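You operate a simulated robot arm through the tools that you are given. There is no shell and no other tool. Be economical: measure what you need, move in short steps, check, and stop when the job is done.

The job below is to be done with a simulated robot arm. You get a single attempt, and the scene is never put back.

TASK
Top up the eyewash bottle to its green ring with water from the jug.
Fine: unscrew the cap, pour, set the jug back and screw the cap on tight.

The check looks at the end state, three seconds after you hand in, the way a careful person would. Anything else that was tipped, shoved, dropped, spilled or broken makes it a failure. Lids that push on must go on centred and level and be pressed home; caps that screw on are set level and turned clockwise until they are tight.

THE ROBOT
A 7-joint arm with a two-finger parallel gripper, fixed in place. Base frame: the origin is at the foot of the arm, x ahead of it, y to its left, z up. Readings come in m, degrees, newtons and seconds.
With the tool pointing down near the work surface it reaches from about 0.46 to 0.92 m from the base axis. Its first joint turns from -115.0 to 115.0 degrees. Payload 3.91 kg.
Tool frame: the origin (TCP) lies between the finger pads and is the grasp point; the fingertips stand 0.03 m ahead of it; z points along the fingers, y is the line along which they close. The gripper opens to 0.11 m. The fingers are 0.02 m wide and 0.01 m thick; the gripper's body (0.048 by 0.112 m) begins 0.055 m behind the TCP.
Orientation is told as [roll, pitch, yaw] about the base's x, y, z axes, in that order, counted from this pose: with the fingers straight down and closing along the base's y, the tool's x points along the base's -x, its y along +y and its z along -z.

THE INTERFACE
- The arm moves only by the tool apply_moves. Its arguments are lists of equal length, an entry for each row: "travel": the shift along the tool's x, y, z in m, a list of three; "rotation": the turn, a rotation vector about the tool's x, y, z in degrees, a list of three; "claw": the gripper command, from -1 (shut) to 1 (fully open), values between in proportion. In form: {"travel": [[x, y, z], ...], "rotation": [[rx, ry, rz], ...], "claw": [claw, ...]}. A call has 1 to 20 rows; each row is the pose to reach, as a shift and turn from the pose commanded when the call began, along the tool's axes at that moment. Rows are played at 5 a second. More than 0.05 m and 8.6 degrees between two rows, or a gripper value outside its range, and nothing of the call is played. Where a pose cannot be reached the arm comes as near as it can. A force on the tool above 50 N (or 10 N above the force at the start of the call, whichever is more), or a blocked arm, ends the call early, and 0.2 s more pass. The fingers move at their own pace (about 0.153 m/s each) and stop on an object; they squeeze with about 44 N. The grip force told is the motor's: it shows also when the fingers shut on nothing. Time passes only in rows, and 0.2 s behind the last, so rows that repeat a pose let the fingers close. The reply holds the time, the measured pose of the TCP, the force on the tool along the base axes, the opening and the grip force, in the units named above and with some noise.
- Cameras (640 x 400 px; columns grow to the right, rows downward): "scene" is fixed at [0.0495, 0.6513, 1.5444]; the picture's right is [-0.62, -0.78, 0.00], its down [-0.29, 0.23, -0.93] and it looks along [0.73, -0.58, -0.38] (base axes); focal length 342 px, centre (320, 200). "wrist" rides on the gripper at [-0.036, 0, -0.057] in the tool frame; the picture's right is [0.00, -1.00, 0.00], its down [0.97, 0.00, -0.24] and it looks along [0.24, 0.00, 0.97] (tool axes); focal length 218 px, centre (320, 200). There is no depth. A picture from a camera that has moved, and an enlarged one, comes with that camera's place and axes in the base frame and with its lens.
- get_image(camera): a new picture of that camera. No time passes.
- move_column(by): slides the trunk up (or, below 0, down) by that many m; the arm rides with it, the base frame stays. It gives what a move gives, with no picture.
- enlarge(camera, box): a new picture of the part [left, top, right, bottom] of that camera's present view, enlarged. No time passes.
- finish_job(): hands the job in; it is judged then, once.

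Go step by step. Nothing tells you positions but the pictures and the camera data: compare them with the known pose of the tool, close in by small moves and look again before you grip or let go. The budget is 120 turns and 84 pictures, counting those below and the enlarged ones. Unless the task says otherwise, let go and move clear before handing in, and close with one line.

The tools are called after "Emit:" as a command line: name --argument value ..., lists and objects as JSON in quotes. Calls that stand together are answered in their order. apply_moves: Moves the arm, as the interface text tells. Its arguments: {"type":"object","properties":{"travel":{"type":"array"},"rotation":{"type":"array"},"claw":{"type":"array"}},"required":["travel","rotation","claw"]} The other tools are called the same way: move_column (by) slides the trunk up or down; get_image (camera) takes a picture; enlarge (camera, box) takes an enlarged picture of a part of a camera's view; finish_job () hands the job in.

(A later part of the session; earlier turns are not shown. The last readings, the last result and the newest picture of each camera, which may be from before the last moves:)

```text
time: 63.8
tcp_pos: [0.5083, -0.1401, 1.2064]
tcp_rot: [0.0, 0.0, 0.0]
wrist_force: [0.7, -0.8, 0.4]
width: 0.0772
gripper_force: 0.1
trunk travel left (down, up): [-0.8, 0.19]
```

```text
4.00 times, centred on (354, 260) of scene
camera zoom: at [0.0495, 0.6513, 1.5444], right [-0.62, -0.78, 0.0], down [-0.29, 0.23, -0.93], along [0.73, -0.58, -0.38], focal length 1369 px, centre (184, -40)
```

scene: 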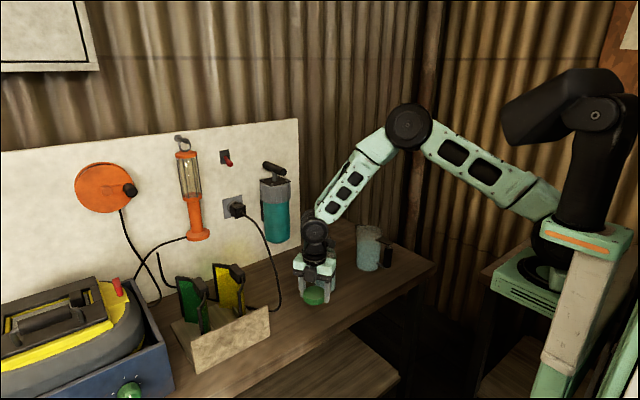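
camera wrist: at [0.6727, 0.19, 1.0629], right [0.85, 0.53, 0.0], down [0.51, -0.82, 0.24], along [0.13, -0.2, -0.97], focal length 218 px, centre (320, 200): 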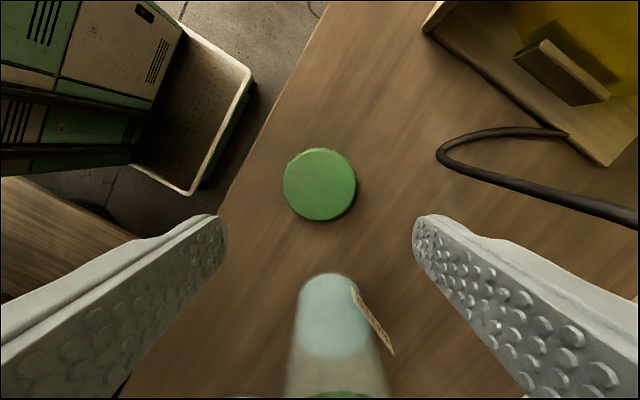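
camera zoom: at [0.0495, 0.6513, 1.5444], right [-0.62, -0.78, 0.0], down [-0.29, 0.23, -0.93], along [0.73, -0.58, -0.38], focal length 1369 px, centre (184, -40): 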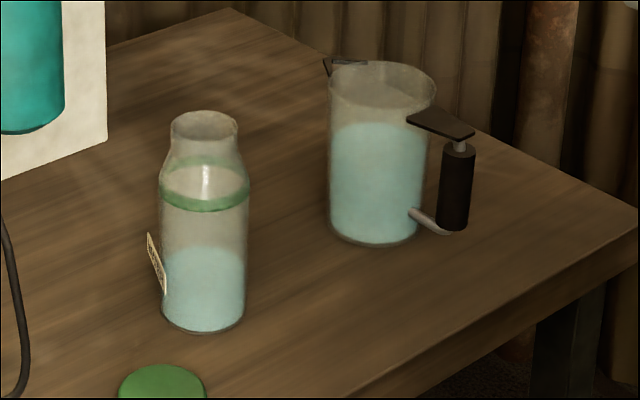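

The handle axis is at y≈-0.141, x≈0.683, z 0.90–0.97, and the spout points to +x. I'll move to x=0.60 and pitch the tool to horizontal, well above the bench.

Emit:
apply_moves --travel '[[-0.01, 0, 0], [-0.02, 0, 0], [-0.03, 0, 0], [-0.04, 0, 0], [-0.05, 0, 0], [-0.06, 0, 0], [-0.07, 0, 0], [-0.08, 0, 0], [-0.09, 0, 0], [-0.092, 0, 0], [-0.092, 0, 0], [-0.092, 0, 0], [-0.092, 0, 0]]' --rotation '[[0, -8, 0], [0, -16, 0], [0, -24, 0], [0, -32, 0], [0, -40, 0], [0, -48, 0], [0, -56, 0], [0, -64, 0], [0, -72, 0], [0, -80, 0], [0, -88, 0], [0, -90, 0], [0, -90, 0]]' --claw '[0.4, 0.4, 0.4, 0.4, 0.4, 0.4, 0.4, 0.4, 0.4, 0.4, 0.4, 0.4, 0.4]'

Emit:
get_image --camera "scene"

Emit:
get_image --camera "wrist"

```text
time: 66.6
tcp_pos: [0.7031, -0.1581, 1.1936]
tcp_rot: [137.0, -90.0, -137.0]
wrist_force: [0.7, -0.3, -0.3]
width: 0.0771
gripper_force: 0.1
out of reach, approached as far as the arm can: row 4, 5, 6, 7, 8, 9, 10, 11, 12, 13
trunk travel left (down, up): [-0.8, 0.19]
```

```text
50 pictures are left
```

scene: 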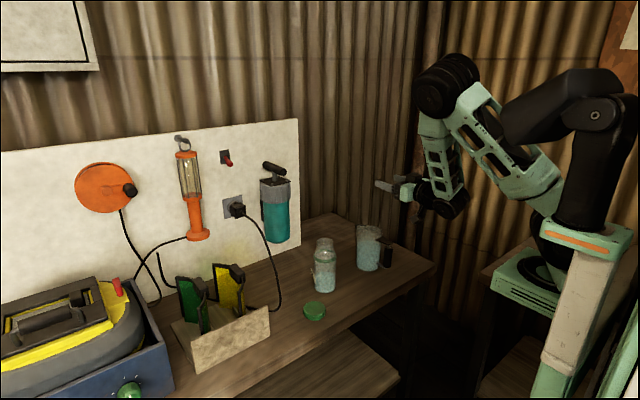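

```text
49 pictures are left
camera wrist: at [0.6462, -0.1586, 1.2296], right [0.0, -1.0, 0.0], down [-0.24, 0.0, -0.97], along [0.97, 0.0, -0.24], focal length 218 px, centre (320, 200)
```

wrist: 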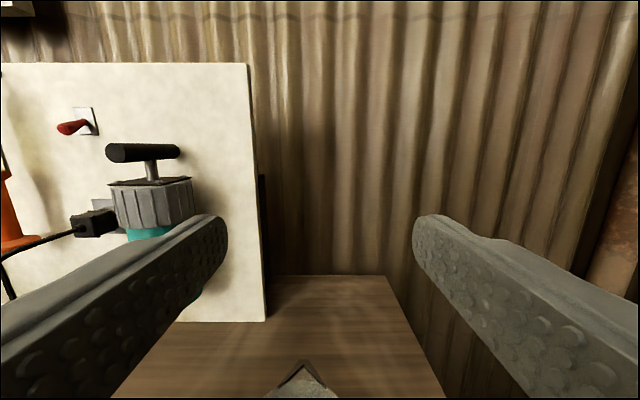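

The arm can't fold close enough for a straight-ahead horizontal approach. I'll approach the handle from the right side instead (tool pointing +y), so pouring becomes a roll of the wrist. I yaw the tool by 90° while still high.

Emit:
apply_moves --travel '[[0.004, -0.009, -0.002], [0.008, -0.018, -0.004], [0.012, -0.027, -0.006], [0.016, -0.036, -0.008], [0.02, -0.045, -0.01], [0.024, -0.054, -0.012], [0.028, -0.063, -0.014], [0.032, -0.072, -0.016], [0.036, -0.081, -0.018], [0.04, -0.09, -0.02], [0.044, -0.092, -0.02], [0.044, -0.092, -0.02], [0.044, -0.092, -0.02]]' --rotation '[[-8, 0, 0], [-16, 0, 0], [-24, 0, 0], [-32, 0, 0], [-40, 0, 0], [-48, 0, 0], [-56, 0, 0], [-64, 0, 0], [-72, 0, 0], [-80, 0, 0], [-88, 0, 0], [-90, 0, 0], [-90, 0, 0]]' --claw '[0.4, 0.4, 0.4, 0.4, 0.4, 0.4, 0.4, 0.4, 0.4, 0.4, 0.4, 0.4, 0.4]'

Emit:
get_image --camera "scene"

Emit:
get_image --camera "wrist"

```text
time: 69.4
tcp_pos: [0.6874, -0.2478, 1.1468]
tcp_rot: [150.4, -90.1, -60.5]
wrist_force: [-0.6, 0.6, 0.3]
width: 0.0768
gripper_force: 0.1
trunk travel left (down, up): [-0.8, 0.19]
```

```text
48 pictures are left
```

scene: 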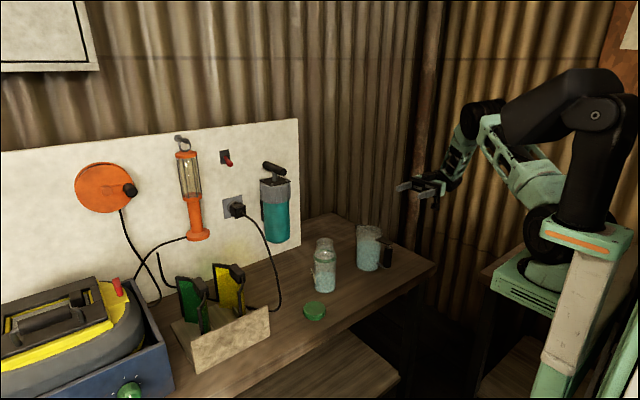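

```text
47 pictures are left
camera wrist: at [0.6868, -0.3059, 1.1842], right [1.0, 0.0, 0.0], down [0.0, -0.24, -0.97], along [0.0, 0.97, -0.24], focal length 218 px, centre (320, 200)
```

wrist: 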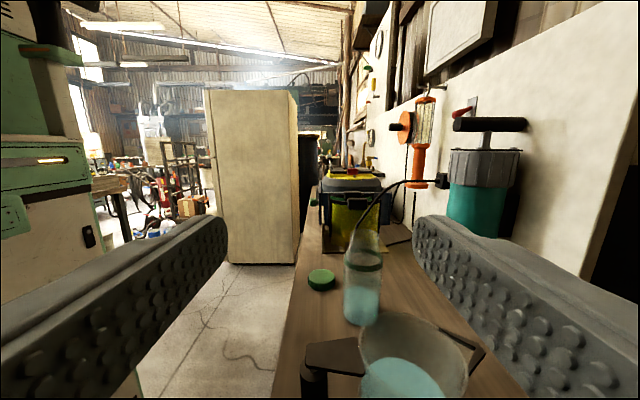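

Good, a clean side view with the handle below ahead. I descend to handle height, staying back at y≈-0.25.

Emit:
apply_moves --travel '[[0.045, 0, 0], [0.09, 0, 0], [0.135, 0, 0], [0.175, 0, 0], [0.2, 0, 0], [0.205, 0, 0], [0.205, 0, 0]]' --rotation '[[0, 0, 0], [0, 0, 0], [0, 0, 0], [0, 0, 0], [0, 0, 0], [0, 0, 0], [0, 0, 0]]' --claw '[0.2, 0.0, -0.05, -0.05, -0.05, -0.05, -0.05]'

Emit:
get_image --camera "wrist"

Emit:
enlarge --camera "scene" --box '[330, 190, 458, 290]'

```text
time: 70.9
tcp_pos: [0.6889, -0.2511, 0.9486]
tcp_rot: [-82.3, -89.4, 172.3]
wrist_force: [-1.8, -6.0, 16.4]
width: 0.0522
gripper_force: 0.1
trunk travel left (down, up): [-0.8, 0.19]
stopped in row 7: the force on the tool passed its limit (the readings are from after the stop); the commanded pose is now the measured one
```

```text
46 pictures are left
camera wrist: at [0.6886, -0.3091, 0.9853], right [1.0, 0.0, 0.01], down [0.01, -0.24, -0.97], along [0.0, 0.97, -0.24], focal length 218 px, centre (320, 200)
```

wrist: 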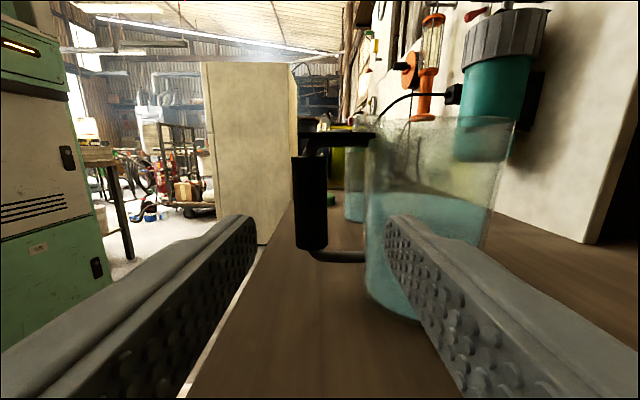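

```text
4.00 times, centred on (394, 240) of scene
camera zoom: at [0.0495, 0.6513, 1.5444], right [-0.62, -0.78, 0.0], down [-0.29, 0.23, -0.93], along [0.73, -0.58, -0.38], focal length 1369 px, centre (24, 40)
```

zoom: 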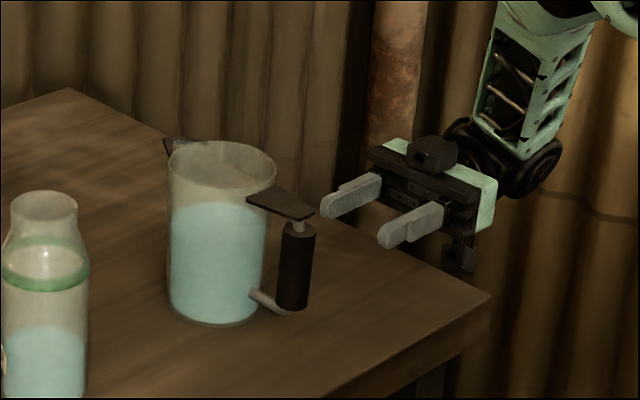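

A contact stopped me, probably the wrist on the bench at z≈0.949. The rod lies at x≈0.682, z 0.90–0.977. I raise 9 mm, shift x by -6.5 mm and narrow the fingers.

Emit:
apply_moves --travel '[[-0.009, 0, 0], [-0.009, 0.0065, 0], [-0.009, 0.0065, 0], [-0.009, 0.0065, 0]]' --rotation '[[0, 0, 0], [0, 0, 0.5], [0, 0, 0.5], [0, 0, 0.5]]' --claw '[-0.2, -0.2, -0.2, -0.2]'

Emit:
get_image --camera "wrist"

```text
time: 71.9
tcp_pos: [0.6817, -0.2499, 0.9568]
tcp_rot: [94.7, -89.9, -4.7]
wrist_force: [0.1, 0.3, 0.5]
width: 0.044
gripper_force: 0.0
trunk travel left (down, up): [-0.8, 0.19]
```

```text
44 pictures are left
camera wrist: at [0.6824, -0.3079, 0.9929], right [1.0, 0.0, 0.0], down [0.0, -0.24, -0.97], along [0.0, 0.97, -0.24], focal length 218 px, centre (320, 200)
```

wrist: 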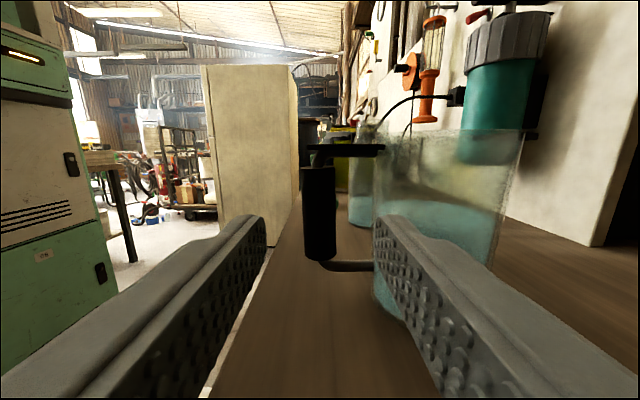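

The rod is centred between the fingers. I advance part of the way and check clearance to the jug wall.

Emit:
apply_moves --travel '[[0, 0, 0.03], [0, 0, 0.06], [0, 0, 0.06]]' --rotation '[[0, 0, 0], [0, 0, 0], [0, 0, 0]]' --claw '[-0.2, -0.2, -0.2]'

Emit:
get_image --camera "wrist"

Emit:
enlarge --camera "scene" --box '[330, 190, 458, 290]'

```text
time: 72.7
tcp_pos: [0.6806, -0.1913, 0.9607]
tcp_rot: [-38.6, -89.7, 128.4]
wrist_force: [-9.9, -6.1, 21.3]
width: 0.044
gripper_force: 0.1
trunk travel left (down, up): [-0.8, 0.19]
stopped in row 3: the force on the tool passed its limit (the readings are from after the stop); the commanded pose is now the measured one
```

```text
43 pictures are left
camera wrist: at [0.6806, -0.2491, 0.9969], right [1.0, 0.0, 0.0], down [0.0, -0.24, -0.97], along [0.0, 0.97, -0.24], focal length 218 px, centre (320, 200)
```

wrist: 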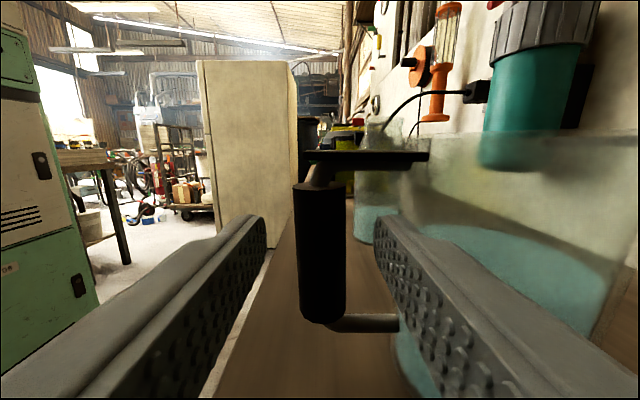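

```text
4.00 times, centred on (394, 240) of scene
camera zoom: at [0.0495, 0.6513, 1.5444], right [-0.62, -0.78, 0.0], down [-0.29, 0.23, -0.93], along [0.73, -0.58, -0.38], focal length 1369 px, centre (24, 40)
```

zoom: 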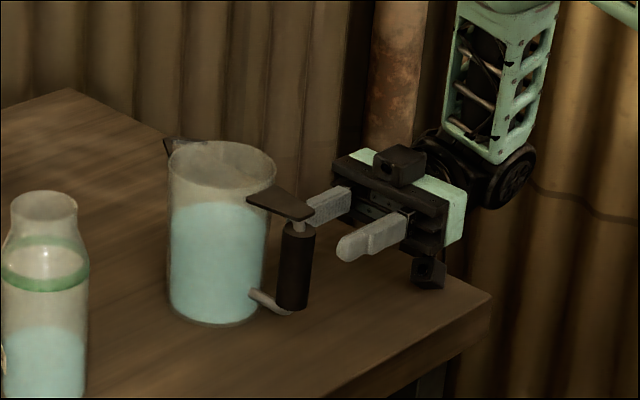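

A small box under the gripper body touches the bench. I raise a little and tip the tool 6° nose-down to gain clearance, then check force.

Emit:
apply_moves --travel '[[-0.005, 0, 0], [-0.005, 0, 0], [-0.005, -0.001, 0]]' --rotation '[[0, 3, 0], [0, 6, 0], [0, 6, 0]]' --claw '[-0.2, -0.2, -0.2]'

Emit:
get_image --camera "wrist"

```text
time: 73.5
tcp_pos: [0.6832, -0.1909, 0.9635]
tcp_rot: [-2.0, -83.8, 92.0]
wrist_force: [-0.1, -0.5, -0.1]
width: 0.0438
gripper_force: 0.0
trunk travel left (down, up): [-0.8, 0.19]
```

```text
41 pictures are left
camera wrist: at [0.6826, -0.2441, 1.0061], right [1.0, 0.0, 0.0], down [0.0, -0.34, -0.94], along [0.0, 0.94, -0.34], focal length 218 px, centre (320, 200)
```

wrist: 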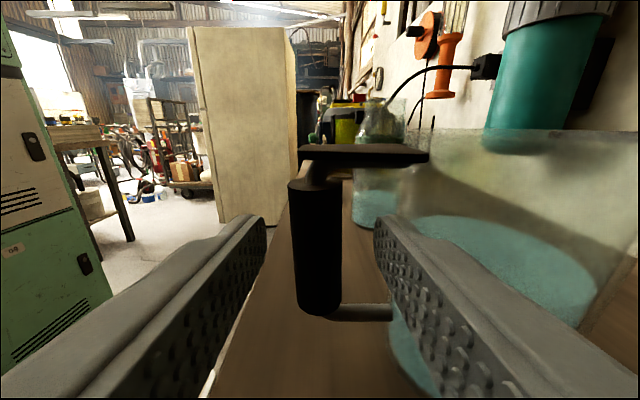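

Free of contact. I advance the last 5 cm horizontally so that the rod is between the pads.

Emit:
apply_moves --travel '[[-0.0021, 0.001, 0.02], [-0.0037, 0.001, 0.035], [-0.0052, 0.001, 0.0497], [-0.0052, 0.001, 0.0497]]' --rotation '[[0, 0, 0], [0, 0, 0], [0, 0, 0], [0, 0, 0]]' --claw '[-0.2, -0.2, -0.2, -0.2]'

Emit:
get_image --camera "wrist"

Emit:
enlarge --camera "scene" --box '[330, 190, 458, 290]'

```text
time: 74.5
tcp_pos: [0.6833, -0.1403, 0.9645]
tcp_rot: [-2.0, -83.8, 91.9]
wrist_force: [1.0, 0.4, 0.1]
width: 0.0442
gripper_force: 0.0
trunk travel left (down, up): [-0.8, 0.19]
```

```text
40 pictures are left
camera wrist: at [0.6828, -0.1942, 1.0067], right [1.0, 0.0, 0.0], down [0.0, -0.34, -0.94], along [0.0, 0.94, -0.34], focal length 218 px, centre (320, 200)
```

wrist: 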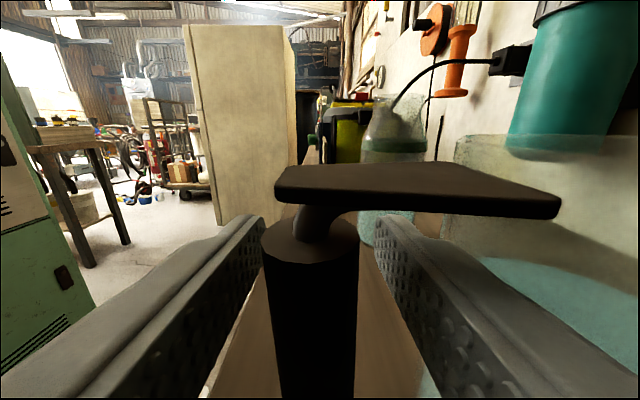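

```text
4.00 times, centred on (394, 240) of scene
camera zoom: at [0.0495, 0.6513, 1.5444], right [-0.62, -0.78, 0.0], down [-0.29, 0.23, -0.93], along [0.73, -0.58, -0.38], focal length 1369 px, centre (24, 40)
```

zoom: 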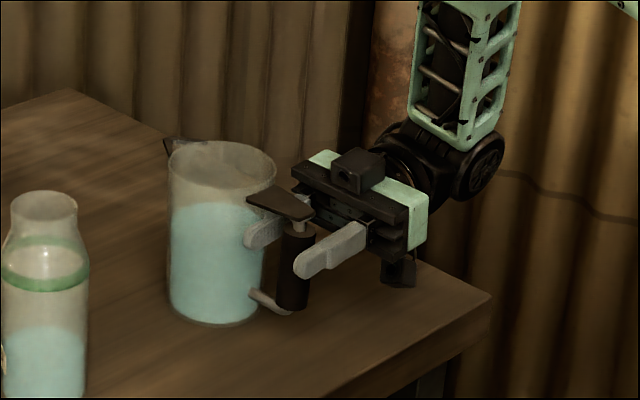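

The rod is between the pads, about 2–3 mm off-centre. I correct that and close.

Emit:
apply_moves --travel '[[0, 0.0025, 0], [0, 0.0025, 0], [0, 0.0025, 0], [0, 0.0025, 0], [0, 0.0025, 0], [0, 0.0025, 0]]' --rotation '[[0, 0, 0], [0, 0, 0], [0, 0, 0], [0, 0, 0], [0, 0, 0], [0, 0, 0]]' --claw '[-0.2, -0.35, -0.5, -1, -1, -1]'

Emit:
enlarge --camera "scene" --box '[330, 190, 458, 290]'

```text
time: 75.8
tcp_pos: [0.6816, -0.1397, 0.9642]
tcp_rot: [-2.5, -83.8, 92.5]
wrist_force: [2.2, -0.3, 0.4]
width: 0.0265
gripper_force: 43.7
trunk travel left (down, up): [-0.8, 0.19]
```

```text
4.00 times, centred on (394, 240) of scene
camera zoom: at [0.0495, 0.6513, 1.5444], right [-0.62, -0.78, 0.0], down [-0.29, 0.23, -0.93], along [0.73, -0.58, -0.38], focal length 1369 px, centre (24, 40)
```

zoom: 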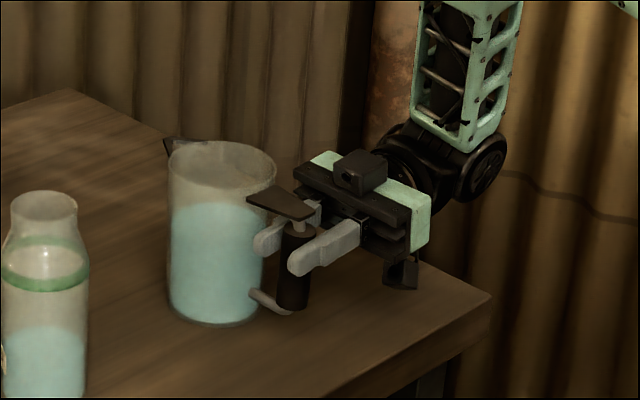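

Gripped at 26.5 mm. I lift 3 cm slowly and check that the jug stays level.

Emit:
apply_moves --travel '[[-0.005, 0, -0.0005], [-0.0099, 0, -0.001], [-0.0199, 0, -0.0021], [-0.0298, 0, -0.0031], [-0.0298, 0, -0.0031], [-0.0298, 0, -0.0031]]' --rotation '[[0, 0, 0], [0, 0, 0], [0, 0, 0], [0, 0, 0], [0, 0, 0], [0, 0, 0]]' --claw '[-1, -1, -1, -1, -1, -1]'

Emit:
enlarge --camera "scene" --box '[330, 190, 458, 290]'

```text
time: 77.2
tcp_pos: [0.6785, -0.1406, 0.9938]
tcp_rot: [-1.6, -83.8, 91.7]
wrist_force: [-0.4, -0.1, -6.3]
width: 0.0264
gripper_force: 44.1
trunk travel left (down, up): [-0.8, 0.19]
```

```text
4.00 times, centred on (394, 240) of scene
camera zoom: at [0.0495, 0.6513, 1.5444], right [-0.62, -0.78, 0.0], down [-0.29, 0.23, -0.93], along [0.73, -0.58, -0.38], focal length 1369 px, centre (24, 40)
```

zoom: 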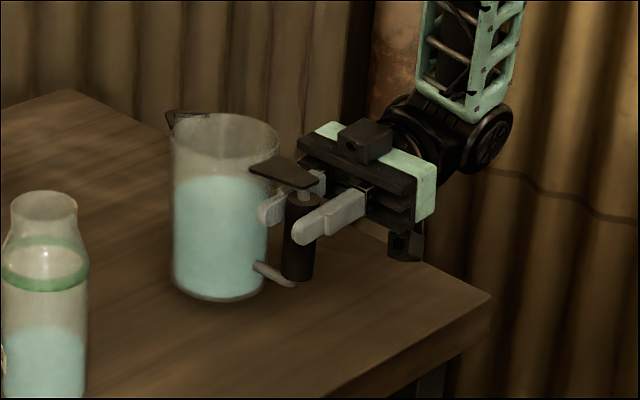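

The jug is held level (about 0.65 kg). I raise it well above the bottle and carry it over to x≈0.60, y≈0.061.

Emit:
apply_moves --travel '[[-0.0341, 0, -0.0036], [-0.0683, 0, -0.0072], [-0.1024, 0, -0.0107], [-0.1366, 0, -0.0143], [-0.1707, 0, -0.0179], [-0.2049, 0, -0.0215], [-0.2075, 0.01, 0.0035], [-0.2102, 0.02, 0.0286], [-0.2128, 0.03, 0.0537], [-0.2155, 0.04, 0.0787], [-0.2181, 0.05, 0.1038], [-0.2208, 0.06, 0.1289], [-0.2234, 0.07, 0.1539], [-0.226, 0.08, 0.179], [-0.226, 0.08, 0.179]]' --rotation '[[0, 0, 0], [0, 0, 0], [0, 0, 0], [0, 0, 0], [0, 0, 0], [0, 0, 0], [0, 0, 0], [0, 0, 0], [0, 0, 0], [0, 0, 0], [0, 0, 0], [0, 0, 0], [0, 0, 0], [0, 0, 0], [0, 0, 0]]' --claw '[-1, -1, -1, -1, -1, -1, -1, -1, -1, -1, -1, -1, -1, -1, -1]'

Emit:
get_image --camera "scene"

Emit:
get_image --camera "wrist"

```text
time: 80.5
tcp_pos: [0.5985, 0.0623, 1.1998]
tcp_rot: [-2.0, -83.8, 92.0]
wrist_force: [-0.8, -0.1, -5.3]
width: 0.0263
gripper_force: 43.7
trunk travel left (down, up): [-0.8, 0.19]
```

```text
36 pictures are left
```

scene: 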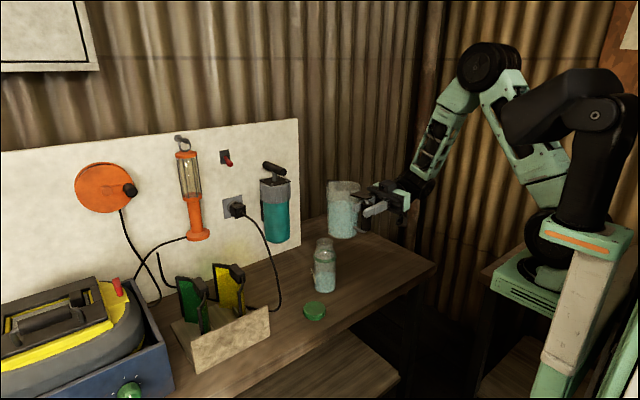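

```text
35 pictures are left
camera wrist: at [0.5981, 0.0088, 1.2425], right [1.0, 0.0, 0.0], down [0.0, -0.34, -0.94], along [0.0, 0.94, -0.34], focal length 218 px, centre (320, 200)
```

wrist: 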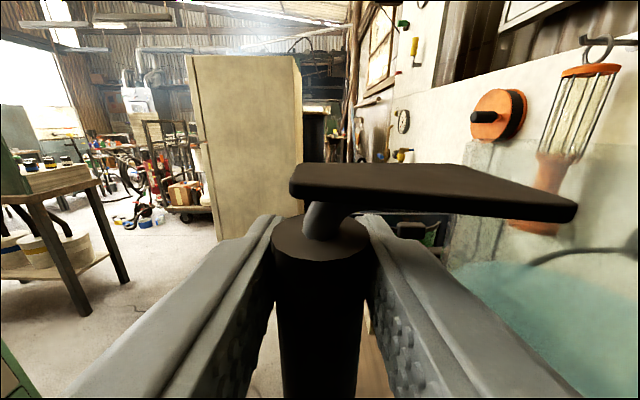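

Over the bottle area. I tilt the jug 24° while high, then look from the scene camera to verify the spout position.

Emit:
apply_moves --travel '[[0, 0, 0], [0, 0, 0], [0, 0, 0], [0, 0, 0], [0, 0, 0], [0, 0, 0]]' --rotation '[[-0.523, 0, 4.973], [-1.045, 0, 9.945], [-1.568, 0, 14.918], [-2.09, 0, 19.89], [-2.508, 0, 23.87], [-2.508, 0, 23.87]]' --claw '[-1, -1, -1, -1, -1, -1]'

Emit:
enlarge --camera "scene" --box '[270, 150, 430, 275]'

```text
time: 81.8
tcp_pos: [0.5987, 0.0633, 1.1987]
tcp_rot: [76.3, -65.5, 14.9]
wrist_force: [0.3, 0.8, -5.4]
width: 0.0265
gripper_force: 43.7
trunk travel left (down, up): [-0.8, 0.19]
```

```text
3.20 times, centred on (350, 212) of scene
camera zoom: at [0.0495, 0.6513, 1.5444], right [-0.62, -0.78, 0.0], down [-0.29, 0.23, -0.93], along [0.73, -0.58, -0.38], focal length 1095 px, centre (224, 160)
```

zoom: 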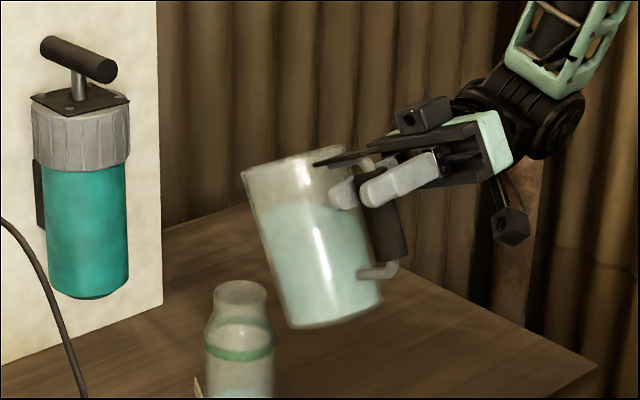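

The spout tip sits in line above the mouth, as predicted (tip ≈ (0.76, 0.062, 1.155)). I lower by 10 cm so the spout is about 2.5 cm above the mouth.

Emit:
apply_moves --travel '[[0.0227, -0.0102, 0.0024], [0.0454, -0.0203, 0.0048], [0.0682, -0.0305, 0.0072], [0.0909, -0.0407, 0.0096], [0.0909, -0.0407, 0.0096]]' --rotation '[[0, 0, 0], [0, 0, 0], [0, 0, 0], [0, 0, 0], [0, 0, 0]]' --claw '[-1, -1, -1, -1, -1]'

Emit:
enlarge --camera "scene" --box '[286, 195, 382, 270]'

Emit:
get_image --camera "wrist"

```text
time: 83.0
tcp_pos: [0.5986, 0.0615, 1.1]
tcp_rot: [76.2, -65.5, 15.0]
wrist_force: [0.1, 0.1, -4.4]
width: 0.0263
gripper_force: 43.9
trunk travel left (down, up): [-0.8, 0.19]
```

```text
5.33 times, centred on (334, 232) of scene
camera zoom: at [0.0495, 0.6513, 1.5444], right [-0.62, -0.78, 0.0], down [-0.29, 0.23, -0.93], along [0.73, -0.58, -0.38], focal length 1825 px, centre (245, 27)
```

zoom: 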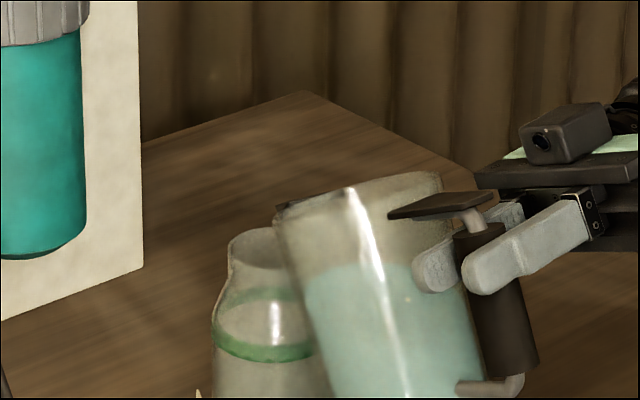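

```text
32 pictures are left
camera wrist: at [0.616, 0.008, 1.1379], right [0.92, 0.0, -0.4], down [-0.38, -0.34, -0.86], along [-0.14, 0.94, -0.31], focal length 218 px, centre (320, 200)
```

wrist: 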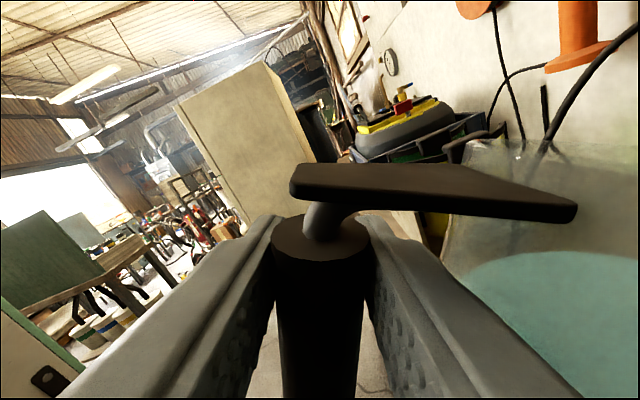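

The spout tip is 2.7 cm above the mouth, about 8 mm behind its centre. I tilt on to 36° about the spout tip and look for flow.

Emit:
apply_moves --travel '[[-0.0111, 0.0017, -0.0012], [-0.0225, 0.0026, -0.0024], [-0.0337, 0.0027, -0.0036], [-0.0337, 0.0027, -0.0036]]' --rotation '[[-0.418, 0, 3.978], [-0.836, 0, 7.956], [-1.254, 0, 11.934], [-1.254, 0, 11.934]]' --claw '[-1, -1, -1, -1]'

Emit:
enlarge --camera "scene" --box '[270, 195, 398, 295]'

```text
time: 84.0
tcp_pos: [0.6101, 0.0617, 1.132]
tcp_rot: [81.4, -53.7, 10.4]
wrist_force: [-0.5, -0.7, -4.7]
width: 0.0264
gripper_force: 44.0
trunk travel left (down, up): [-0.8, 0.19]
```

```text
4.00 times, centred on (334, 245) of scene
camera zoom: at [0.0495, 0.6513, 1.5444], right [-0.62, -0.78, 0.0], down [-0.29, 0.23, -0.93], along [0.73, -0.58, -0.38], focal length 1369 px, centre (264, 20)
```

zoom: 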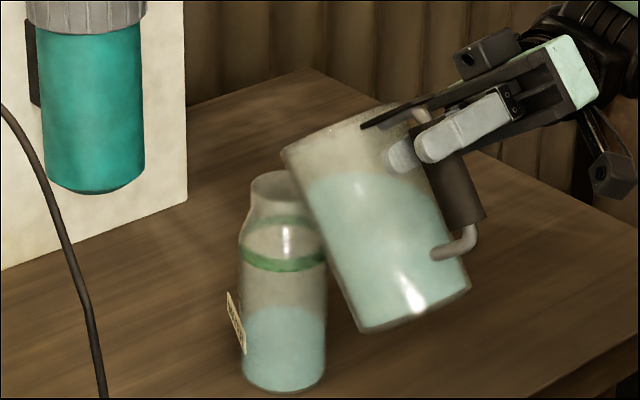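

No flow yet. I tilt 4° more (to 40°).

Emit:
apply_moves --travel '[[-0.0056, 0.0009, -0.0006], [-0.0111, 0.0017, -0.0012], [-0.0111, 0.0017, -0.0012]]' --rotation '[[-0.209, 0, 1.989], [-0.418, 0, 3.978], [-0.418, 0, 3.978]]' --claw '[-1, -1, -1]'

Emit:
enlarge --camera "scene" --box '[270, 195, 398, 295]'

```text
time: 84.8
tcp_pos: [0.6159, 0.0606, 1.1414]
tcp_rot: [82.6, -49.9, 9.5]
wrist_force: [0.7, -0.9, -3.8]
width: 0.0265
gripper_force: 44.3
trunk travel left (down, up): [-0.8, 0.19]
```

```text
4.00 times, centred on (334, 245) of scene
camera zoom: at [0.0495, 0.6513, 1.5444], right [-0.62, -0.78, 0.0], down [-0.29, 0.23, -0.93], along [0.73, -0.58, -0.38], focal length 1369 px, centre (264, 20)
```

zoom: 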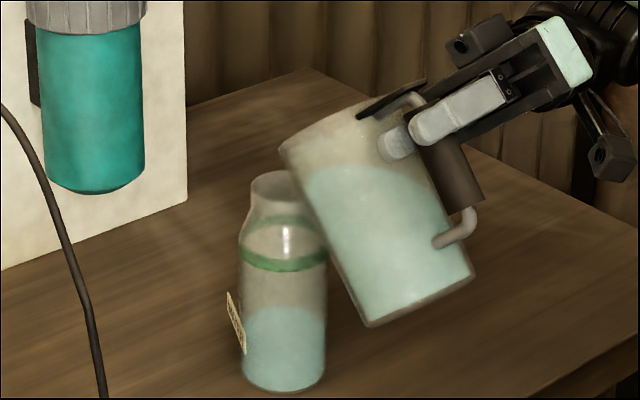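

Water is nearer the lip but not flowing yet. I tilt 5° more.

Emit:
apply_moves --travel '[[-0.0056, 0.0009, -0.0006], [-0.0111, 0.0017, -0.0012], [-0.014, 0.002, -0.0015], [-0.014, 0.002, -0.0015]]' --rotation '[[-0.209, 0, 1.989], [-0.418, 0, 3.978], [-0.5225, 0, 4.973], [-0.5225, 0, 4.973]]' --claw '[-1, -1, -1, -1]'

Emit:
enlarge --camera "scene" --box '[270, 195, 398, 295]'

```text
time: 85.8
tcp_pos: [0.6239, 0.0627, 1.1527]
tcp_rot: [83.6, -44.9, 8.6]
wrist_force: [-0.5, 0.1, -4.1]
width: 0.0263
gripper_force: 43.6
trunk travel left (down, up): [-0.8, 0.19]
```

```text
4.00 times, centred on (334, 245) of scene
camera zoom: at [0.0495, 0.6513, 1.5444], right [-0.62, -0.78, 0.0], down [-0.29, 0.23, -0.93], along [0.73, -0.58, -0.38], focal length 1369 px, centre (264, 20)
```

zoom: 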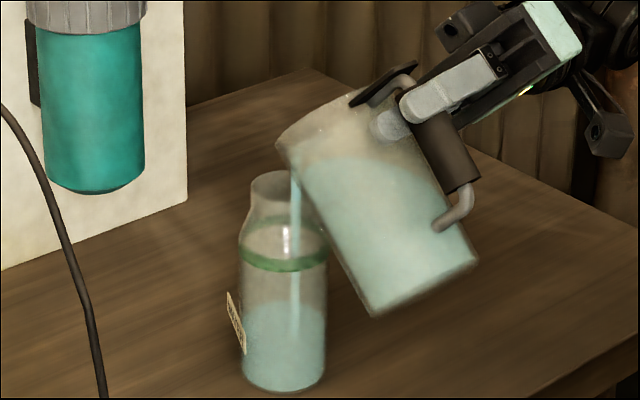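

A stream is falling inside the bottle's mouth. I hold for a moment and watch the level.

Emit:
apply_moves --travel '[[0, 0, 0], [0, 0, 0], [0, 0, 0]]' --rotation '[[0, 0, 0], [0, 0, 0], [0, 0, 0]]' --claw '[-1, -1, -1]'

Emit:
enlarge --camera "scene" --box '[270, 195, 398, 295]'

```text
time: 86.7
tcp_pos: [0.6231, 0.0623, 1.1529]
tcp_rot: [83.7, -44.9, 8.6]
wrist_force: [-0.2, 0.3, -4.9]
width: 0.0265
gripper_force: 44.0
trunk travel left (down, up): [-0.8, 0.19]
```

```text
4.00 times, centred on (334, 245) of scene
camera zoom: at [0.0495, 0.6513, 1.5444], right [-0.62, -0.78, 0.0], down [-0.29, 0.23, -0.93], along [0.73, -0.58, -0.38], focal length 1369 px, centre (264, 20)
```

zoom: 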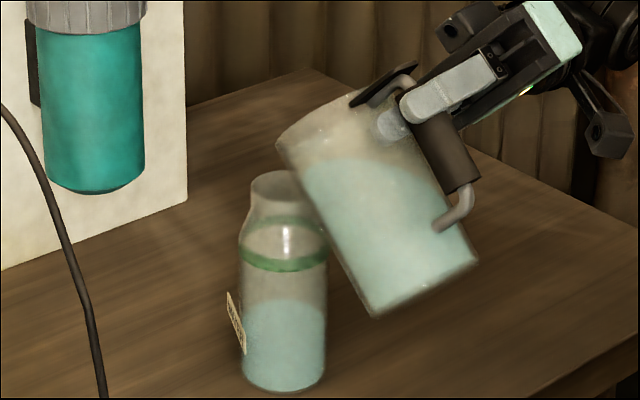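

Flow stopped as the jug level fell; the bottle rose a little. I tilt 4° more and dwell.

Emit:
apply_moves --travel '[[-0.0056, 0.0009, -0.0006], [-0.0111, 0.0017, -0.0012], [-0.0111, 0.0017, -0.0012], [-0.0111, 0.0017, -0.0012], [-0.0111, 0.0017, -0.0012], [-0.0111, 0.0017, -0.0012]]' --rotation '[[-0.209, 0, 1.989], [-0.418, 0, 3.978], [-0.418, 0, 3.978], [-0.418, 0, 3.978], [-0.418, 0, 3.978], [-0.418, 0, 3.978]]' --claw '[-1, -1, -1, -1, -1, -1]'

Emit:
enlarge --camera "scene" --box '[270, 195, 398, 295]'

```text
time: 88.0
tcp_pos: [0.6301, 0.0622, 1.1627]
tcp_rot: [84.4, -40.9, 8.1]
wrist_force: [1.2, 0.6, -3.2]
width: 0.0266
gripper_force: 43.8
trunk travel left (down, up): [-0.8, 0.19]
```

```text
4.00 times, centred on (334, 245) of scene
camera zoom: at [0.0495, 0.6513, 1.5444], right [-0.62, -0.78, 0.0], down [-0.29, 0.23, -0.93], along [0.73, -0.58, -0.38], focal length 1369 px, centre (264, 20)
```

zoom: 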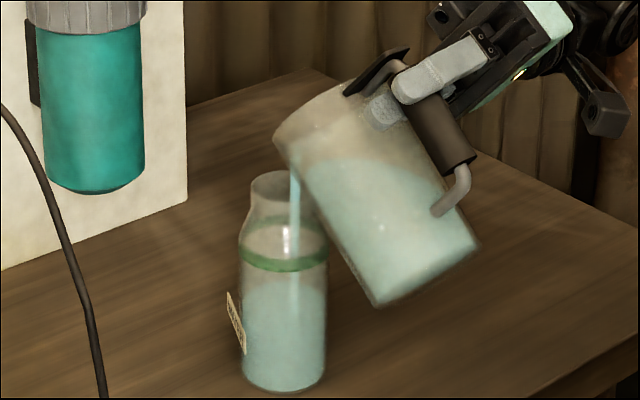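

The level is rising well, about a third of the way. I dwell another second.

Emit:
apply_moves --travel '[[0, 0, 0], [0, 0, 0], [0, 0, 0], [0, 0, 0]]' --rotation '[[0, 0, 0], [0, 0, 0], [0, 0, 0], [0, 0, 0]]' --claw '[-1, -1, -1, -1]'

Emit:
enlarge --camera "scene" --box '[290, 225, 354, 295]'

```text
time: 89.0
tcp_pos: [0.6299, 0.0626, 1.1624]
tcp_rot: [84.5, -40.9, 8.1]
wrist_force: [0.2, 0.1, -3.1]
width: 0.0262
gripper_force: 43.3
trunk travel left (down, up): [-0.8, 0.19]
```

```text
5.71 times, centred on (322, 260) of scene
camera zoom: at [0.0495, 0.6513, 1.5444], right [-0.62, -0.78, 0.0], down [-0.29, 0.23, -0.93], along [0.73, -0.58, -0.38], focal length 1956 px, centre (309, -143)
```

zoom: 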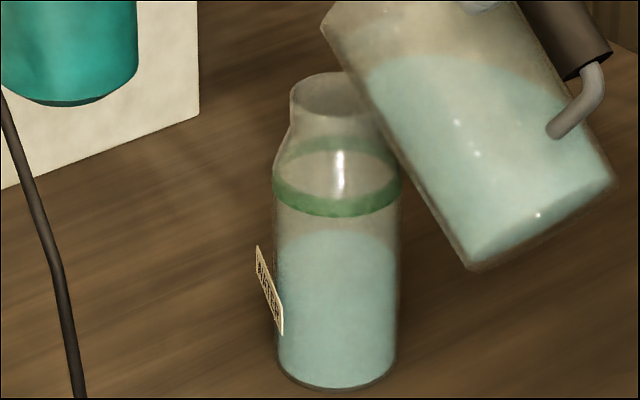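

Flow has settled at about 1/3 of the needed rise. I tilt 6° more and dwell.

Emit:
apply_moves --travel '[[-0.0056, 0.0009, -0.0006], [-0.0111, 0.0017, -0.0012], [-0.0168, 0.0022, -0.0018], [-0.0168, 0.0022, -0.0018], [-0.0168, 0.0022, -0.0018], [-0.0168, 0.0022, -0.0018], [-0.0168, 0.0022, -0.0018], [-0.0168, 0.0022, -0.0018], [-0.0168, 0.0022, -0.0018], [-0.0168, 0.0022, -0.0018]]' --rotation '[[-0.209, 0, 1.989], [-0.418, 0, 3.978], [-0.627, 0, 5.967], [-0.627, 0, 5.967], [-0.627, 0, 5.967], [-0.627, 0, 5.967], [-0.627, 0, 5.967], [-0.627, 0, 5.967], [-0.627, 0, 5.967], [-0.627, 0, 5.967]]' --claw '[-1, -1, -1, -1, -1, -1, -1, -1, -1, -1]'

Emit:
enlarge --camera "scene" --box '[290, 225, 354, 295]'

```text
time: 91.2
tcp_pos: [0.6415, 0.0627, 1.1736]
tcp_rot: [85.6, -35.0, 7.3]
wrist_force: [-0.1, 0.0, -2.9]
width: 0.0264
gripper_force: 44.5
trunk travel left (down, up): [-0.8, 0.19]
```

```text
5.71 times, centred on (322, 260) of scene
camera zoom: at [0.0495, 0.6513, 1.5444], right [-0.62, -0.78, 0.0], down [-0.29, 0.23, -0.93], along [0.73, -0.58, -0.38], focal length 1956 px, centre (309, -143)
```

zoom: 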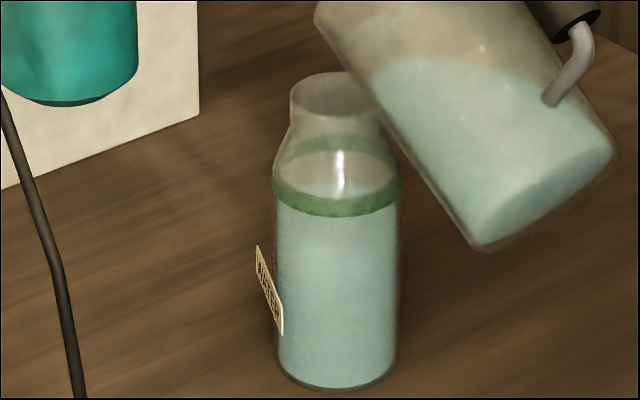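

Remaining rise is roughly 40 px in this view; the last 6° gave 47 px. I tilt 3° more and dwell.

Emit:
apply_moves --travel '[[-0.0042, 0.0007, -0.0004], [-0.0084, 0.0013, -0.0009], [-0.0084, 0.0013, -0.0009], [-0.0084, 0.0013, -0.0009], [-0.0084, 0.0013, -0.0009], [-0.0084, 0.0013, -0.0009], [-0.0084, 0.0013, -0.0009], [-0.0084, 0.0013, -0.0009], [-0.0084, 0.0013, -0.0009]]' --rotation '[[-0.157, 0, 1.492], [-0.3135, 0, 2.984], [-0.3135, 0, 2.984], [-0.3135, 0, 2.984], [-0.3135, 0, 2.984], [-0.3135, 0, 2.984], [-0.3135, 0, 2.984], [-0.3135, 0, 2.984], [-0.3135, 0, 2.984]]' --claw '[-1, -1, -1, -1, -1, -1, -1, -1, -1]'

Emit:
enlarge --camera "scene" --box '[290, 225, 354, 295]'

```text
time: 93.2
tcp_pos: [0.6477, 0.0624, 1.1809]
tcp_rot: [86.0, -31.9, 7.1]
wrist_force: [0.3, 0.2, -3.1]
width: 0.0265
gripper_force: 43.6
trunk travel left (down, up): [-0.8, 0.19]
```

```text
5.71 times, centred on (322, 260) of scene
camera zoom: at [0.0495, 0.6513, 1.5444], right [-0.62, -0.78, 0.0], down [-0.29, 0.23, -0.93], along [0.73, -0.58, -0.38], focal length 1956 px, centre (309, -143)
```

zoom: 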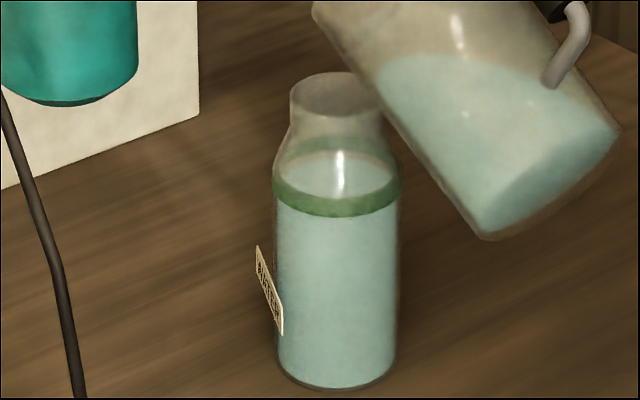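

Very close to the ring now. I look closer before the last touch.

Emit:
enlarge --camera "scene" --box '[306, 238, 346, 268]'

```text
13.33 times, centred on (326, 253) of scene
camera zoom: at [0.0495, 0.6513, 1.5444], right [-0.62, -0.78, 0.0], down [-0.29, 0.23, -0.93], along [0.73, -0.58, -0.38], focal length 4563 px, centre (240, -507)
```

zoom: 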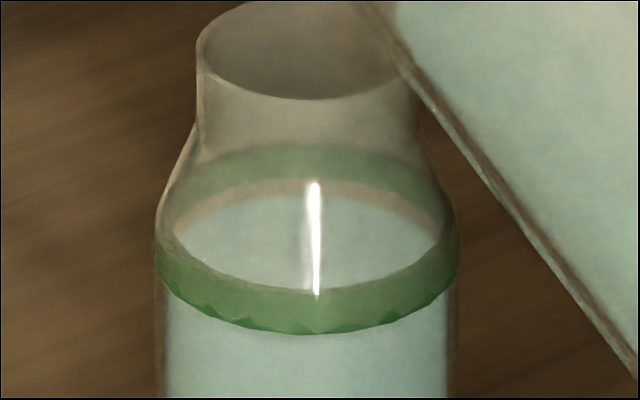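

The water surface is still ~24 px (about 6 mm) below mid-ring; 3° gave ~70 px at this scale. I tilt 1.0° more.

Emit:
apply_moves --travel '[[-0.0028, 0.0004, -0.0003], [-0.0028, 0.0004, -0.0003], [-0.0028, 0.0004, -0.0003], [-0.0028, 0.0004, -0.0003], [-0.0028, 0.0004, -0.0003], [-0.0028, 0.0004, -0.0003], [-0.0028, 0.0004, -0.0003], [-0.0028, 0.0004, -0.0003]]' --rotation '[[-0.1045, 0, 0.9945], [-0.1045, 0, 0.9945], [-0.1045, 0, 0.9945], [-0.1045, 0, 0.9945], [-0.1045, 0, 0.9945], [-0.1045, 0, 0.9945], [-0.1045, 0, 0.9945], [-0.1045, 0, 0.9945]]' --claw '[-1, -1, -1, -1, -1, -1, -1, -1]'

Emit:
enlarge --camera "scene" --box '[306, 238, 346, 268]'

```text
time: 95.0
tcp_pos: [0.6498, 0.0629, 1.1828]
tcp_rot: [86.3, -31.0, 7.0]
wrist_force: [-0.5, 0.5, -1.7]
width: 0.0263
gripper_force: 44.2
trunk travel left (down, up): [-0.8, 0.19]
```

```text
13.33 times, centred on (326, 253) of scene
camera zoom: at [0.0495, 0.6513, 1.5444], right [-0.62, -0.78, 0.0], down [-0.29, 0.23, -0.93], along [0.73, -0.58, -0.38], focal length 4563 px, centre (240, -507)
```

zoom: 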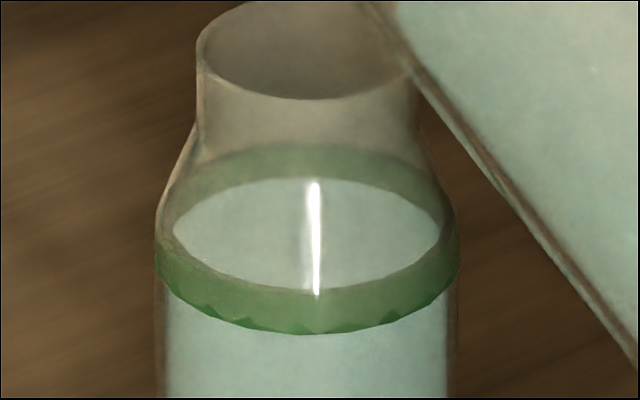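

The level is inside the ring band, about 2 mm below its middle. One last 0.3° touch.

Emit:
apply_moves --travel '[[-0.0008, 0.0001, -0.0001], [-0.0008, 0.0001, -0.0001], [-0.0008, 0.0001, -0.0001], [-0.0008, 0.0001, -0.0001], [-0.0008, 0.0001, -0.0001], [-0.0008, 0.0001, -0.0001]]' --rotation '[[-0.031, 0, 0.3], [-0.031, 0, 0.3], [-0.031, 0, 0.3], [-0.031, 0, 0.3], [-0.031, 0, 0.3], [-0.031, 0, 0.3]]' --claw '[-1, -1, -1, -1, -1, -1]'

Emit:
enlarge --camera "scene" --box '[306, 238, 346, 268]'

```text
time: 96.5
tcp_pos: [0.6509, 0.0619, 1.1825]
tcp_rot: [86.3, -30.7, 7.1]
wrist_force: [0.2, 0.2, -1.6]
width: 0.0261
gripper_force: 44.0
trunk travel left (down, up): [-0.8, 0.19]
```

```text
13.33 times, centred on (326, 253) of scene
camera zoom: at [0.0495, 0.6513, 1.5444], right [-0.62, -0.78, 0.0], down [-0.29, 0.23, -0.93], along [0.73, -0.58, -0.38], focal length 4563 px, centre (240, -507)
```

zoom: 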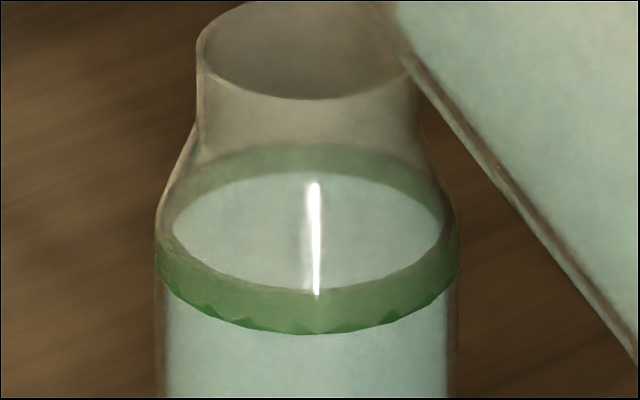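

The level is now at mid-ring. I tilt the jug back upright while raising it clear of the bottle.

Emit:
apply_moves --travel '[[0.0169, 0.0029, 0.0018], [0.0277, 0.0114, 0.0029], [0.032, 0.0257, 0.0034], [0.0346, 0.0373, 0.0036], [0.035, 0.0466, 0.0036], [0.0379, 0.0454, 0.0039], [0.0433, 0.0338, 0.0045], [0.0468, 0.0251, 0.0049], [0.0468, 0.0251, 0.0049], [0.0468, 0.0251, 0.0049]]' --rotation '[[0.836, 0, -7.956], [1.672, 0, -15.912], [2.508, 0, -23.868], [3.344, 0, -31.824], [4.18, 0, -39.78], [5.016, 0, -47.736], [5.852, 0, -55.692], [6.197, 0, -58.97], [6.197, 0, -58.97], [6.197, 0, -58.97]]' --claw '[-1, -1, -1, -1, -1, -1, -1, -1, -1, -1]'

Emit:
get_image --camera "scene"

```text
time: 98.7
tcp_pos: [0.5976, 0.062, 1.1805]
tcp_rot: [-2.2, -83.8, 92.2]
wrist_force: [-0.1, -0.6, -2.5]
width: 0.0263
gripper_force: 43.5
trunk travel left (down, up): [-0.8, 0.19]
```

```text
20 pictures are left
```

scene: 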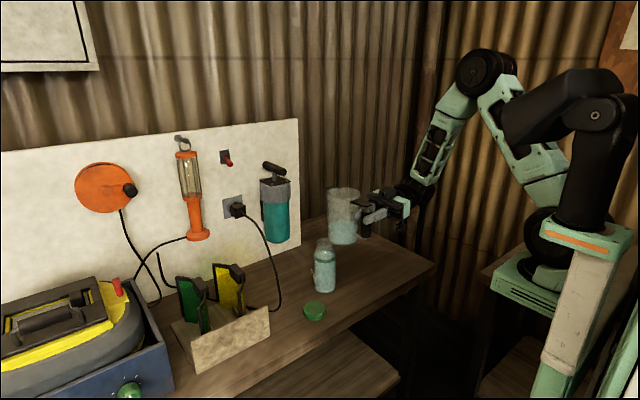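

Jug upright, no spill seen. I carry it back to its original spot and lower to ~2 cm above the bench.

Emit:
apply_moves --travel '[[0.0026, -0.0104, -0.0251], [0.0053, -0.0208, -0.0502], [0.0079, -0.0311, -0.0753], [0.0106, -0.0415, -0.1005], [0.0132, -0.0519, -0.1256], [0.0158, -0.0622, -0.1507], [0.0185, -0.0726, -0.1758], [0.0211, -0.083, -0.2009], [0.0609, -0.083, -0.1967], [0.1007, -0.083, -0.1925], [0.1404, -0.083, -0.1884], [0.1802, -0.083, -0.1842], [0.2051, -0.083, -0.1816], [0.2051, -0.083, -0.1816]]' --rotation '[[0, 0, 0], [0, 0, 0], [0, 0, 0], [0, 0, 0], [0, 0, 0], [0, 0, 0], [0, 0, 0], [0, 0, 0], [0, 0, 0], [0, 0, 0], [0, 0, 0], [0, 0, 0], [0, 0, 0], [0, 0, 0]]' --claw '[-1, -1, -1, -1, -1, -1, -1, -1, -1, -1, -1, -1, -1, -1]'

Emit:
enlarge --camera "scene" --box '[310, 190, 438, 290]'

```text
time: 101.7
tcp_pos: [0.6794, -0.1405, 0.9959]
tcp_rot: [-2.2, -83.8, 92.1]
wrist_force: [0.6, 0.5, -2.3]
width: 0.0261
gripper_force: 44.1
trunk travel left (down, up): [-0.8, 0.19]
```

```text
4.00 times, centred on (374, 240) of scene
camera zoom: at [0.0495, 0.6513, 1.5444], right [-0.62, -0.78, 0.0], down [-0.29, 0.23, -0.93], along [0.73, -0.58, -0.38], focal length 1369 px, centre (104, 40)
```

zoom: 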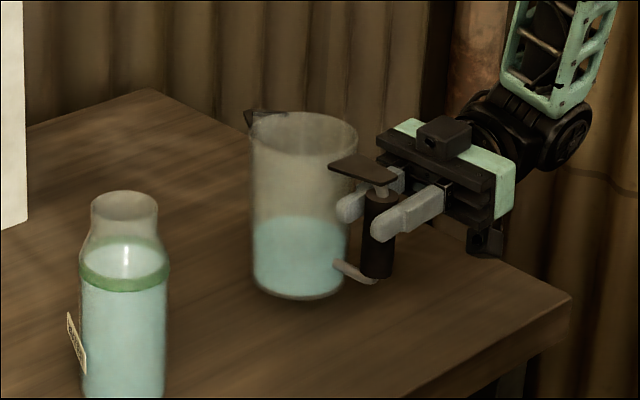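

I lower the last 3 cm until the bench takes the weight.

Emit:
apply_moves --travel '[[0.0149, 0, 0.0016], [0.0249, 0, 0.0026], [0.0288, 0, 0.003], [0.0308, 0, 0.0032], [0.0308, 0, 0.0032]]' --rotation '[[0, 0, 0], [0, 0, 0], [0, 0, 0], [0, 0, 0], [0, 0, 0]]' --claw '[-1, -1, -1, -1, -1]'

Emit:
enlarge --camera "scene" --box '[330, 210, 426, 285]'

```text
time: 102.8
tcp_pos: [0.6793, -0.1394, 0.9653]
tcp_rot: [-3.2, -83.9, 93.1]
wrist_force: [-5.1, 1.0, 9.3]
width: 0.0265
gripper_force: 44.4
trunk travel left (down, up): [-0.8, 0.19]
```

```text
5.33 times, centred on (378, 248) of scene
camera zoom: at [0.0495, 0.6513, 1.5444], right [-0.62, -0.78, 0.0], down [-0.29, 0.23, -0.93], along [0.73, -0.58, -0.38], focal length 1825 px, centre (11, -53)
```

zoom: 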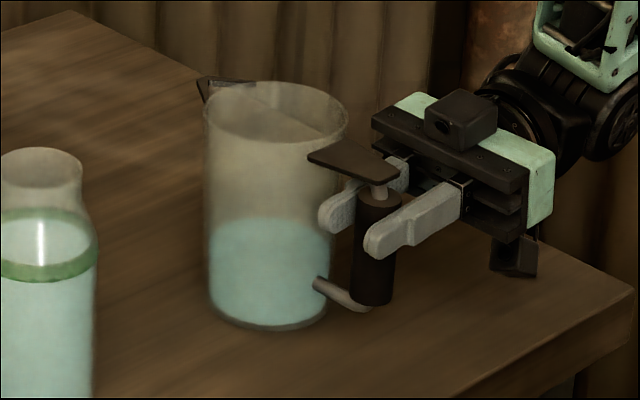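

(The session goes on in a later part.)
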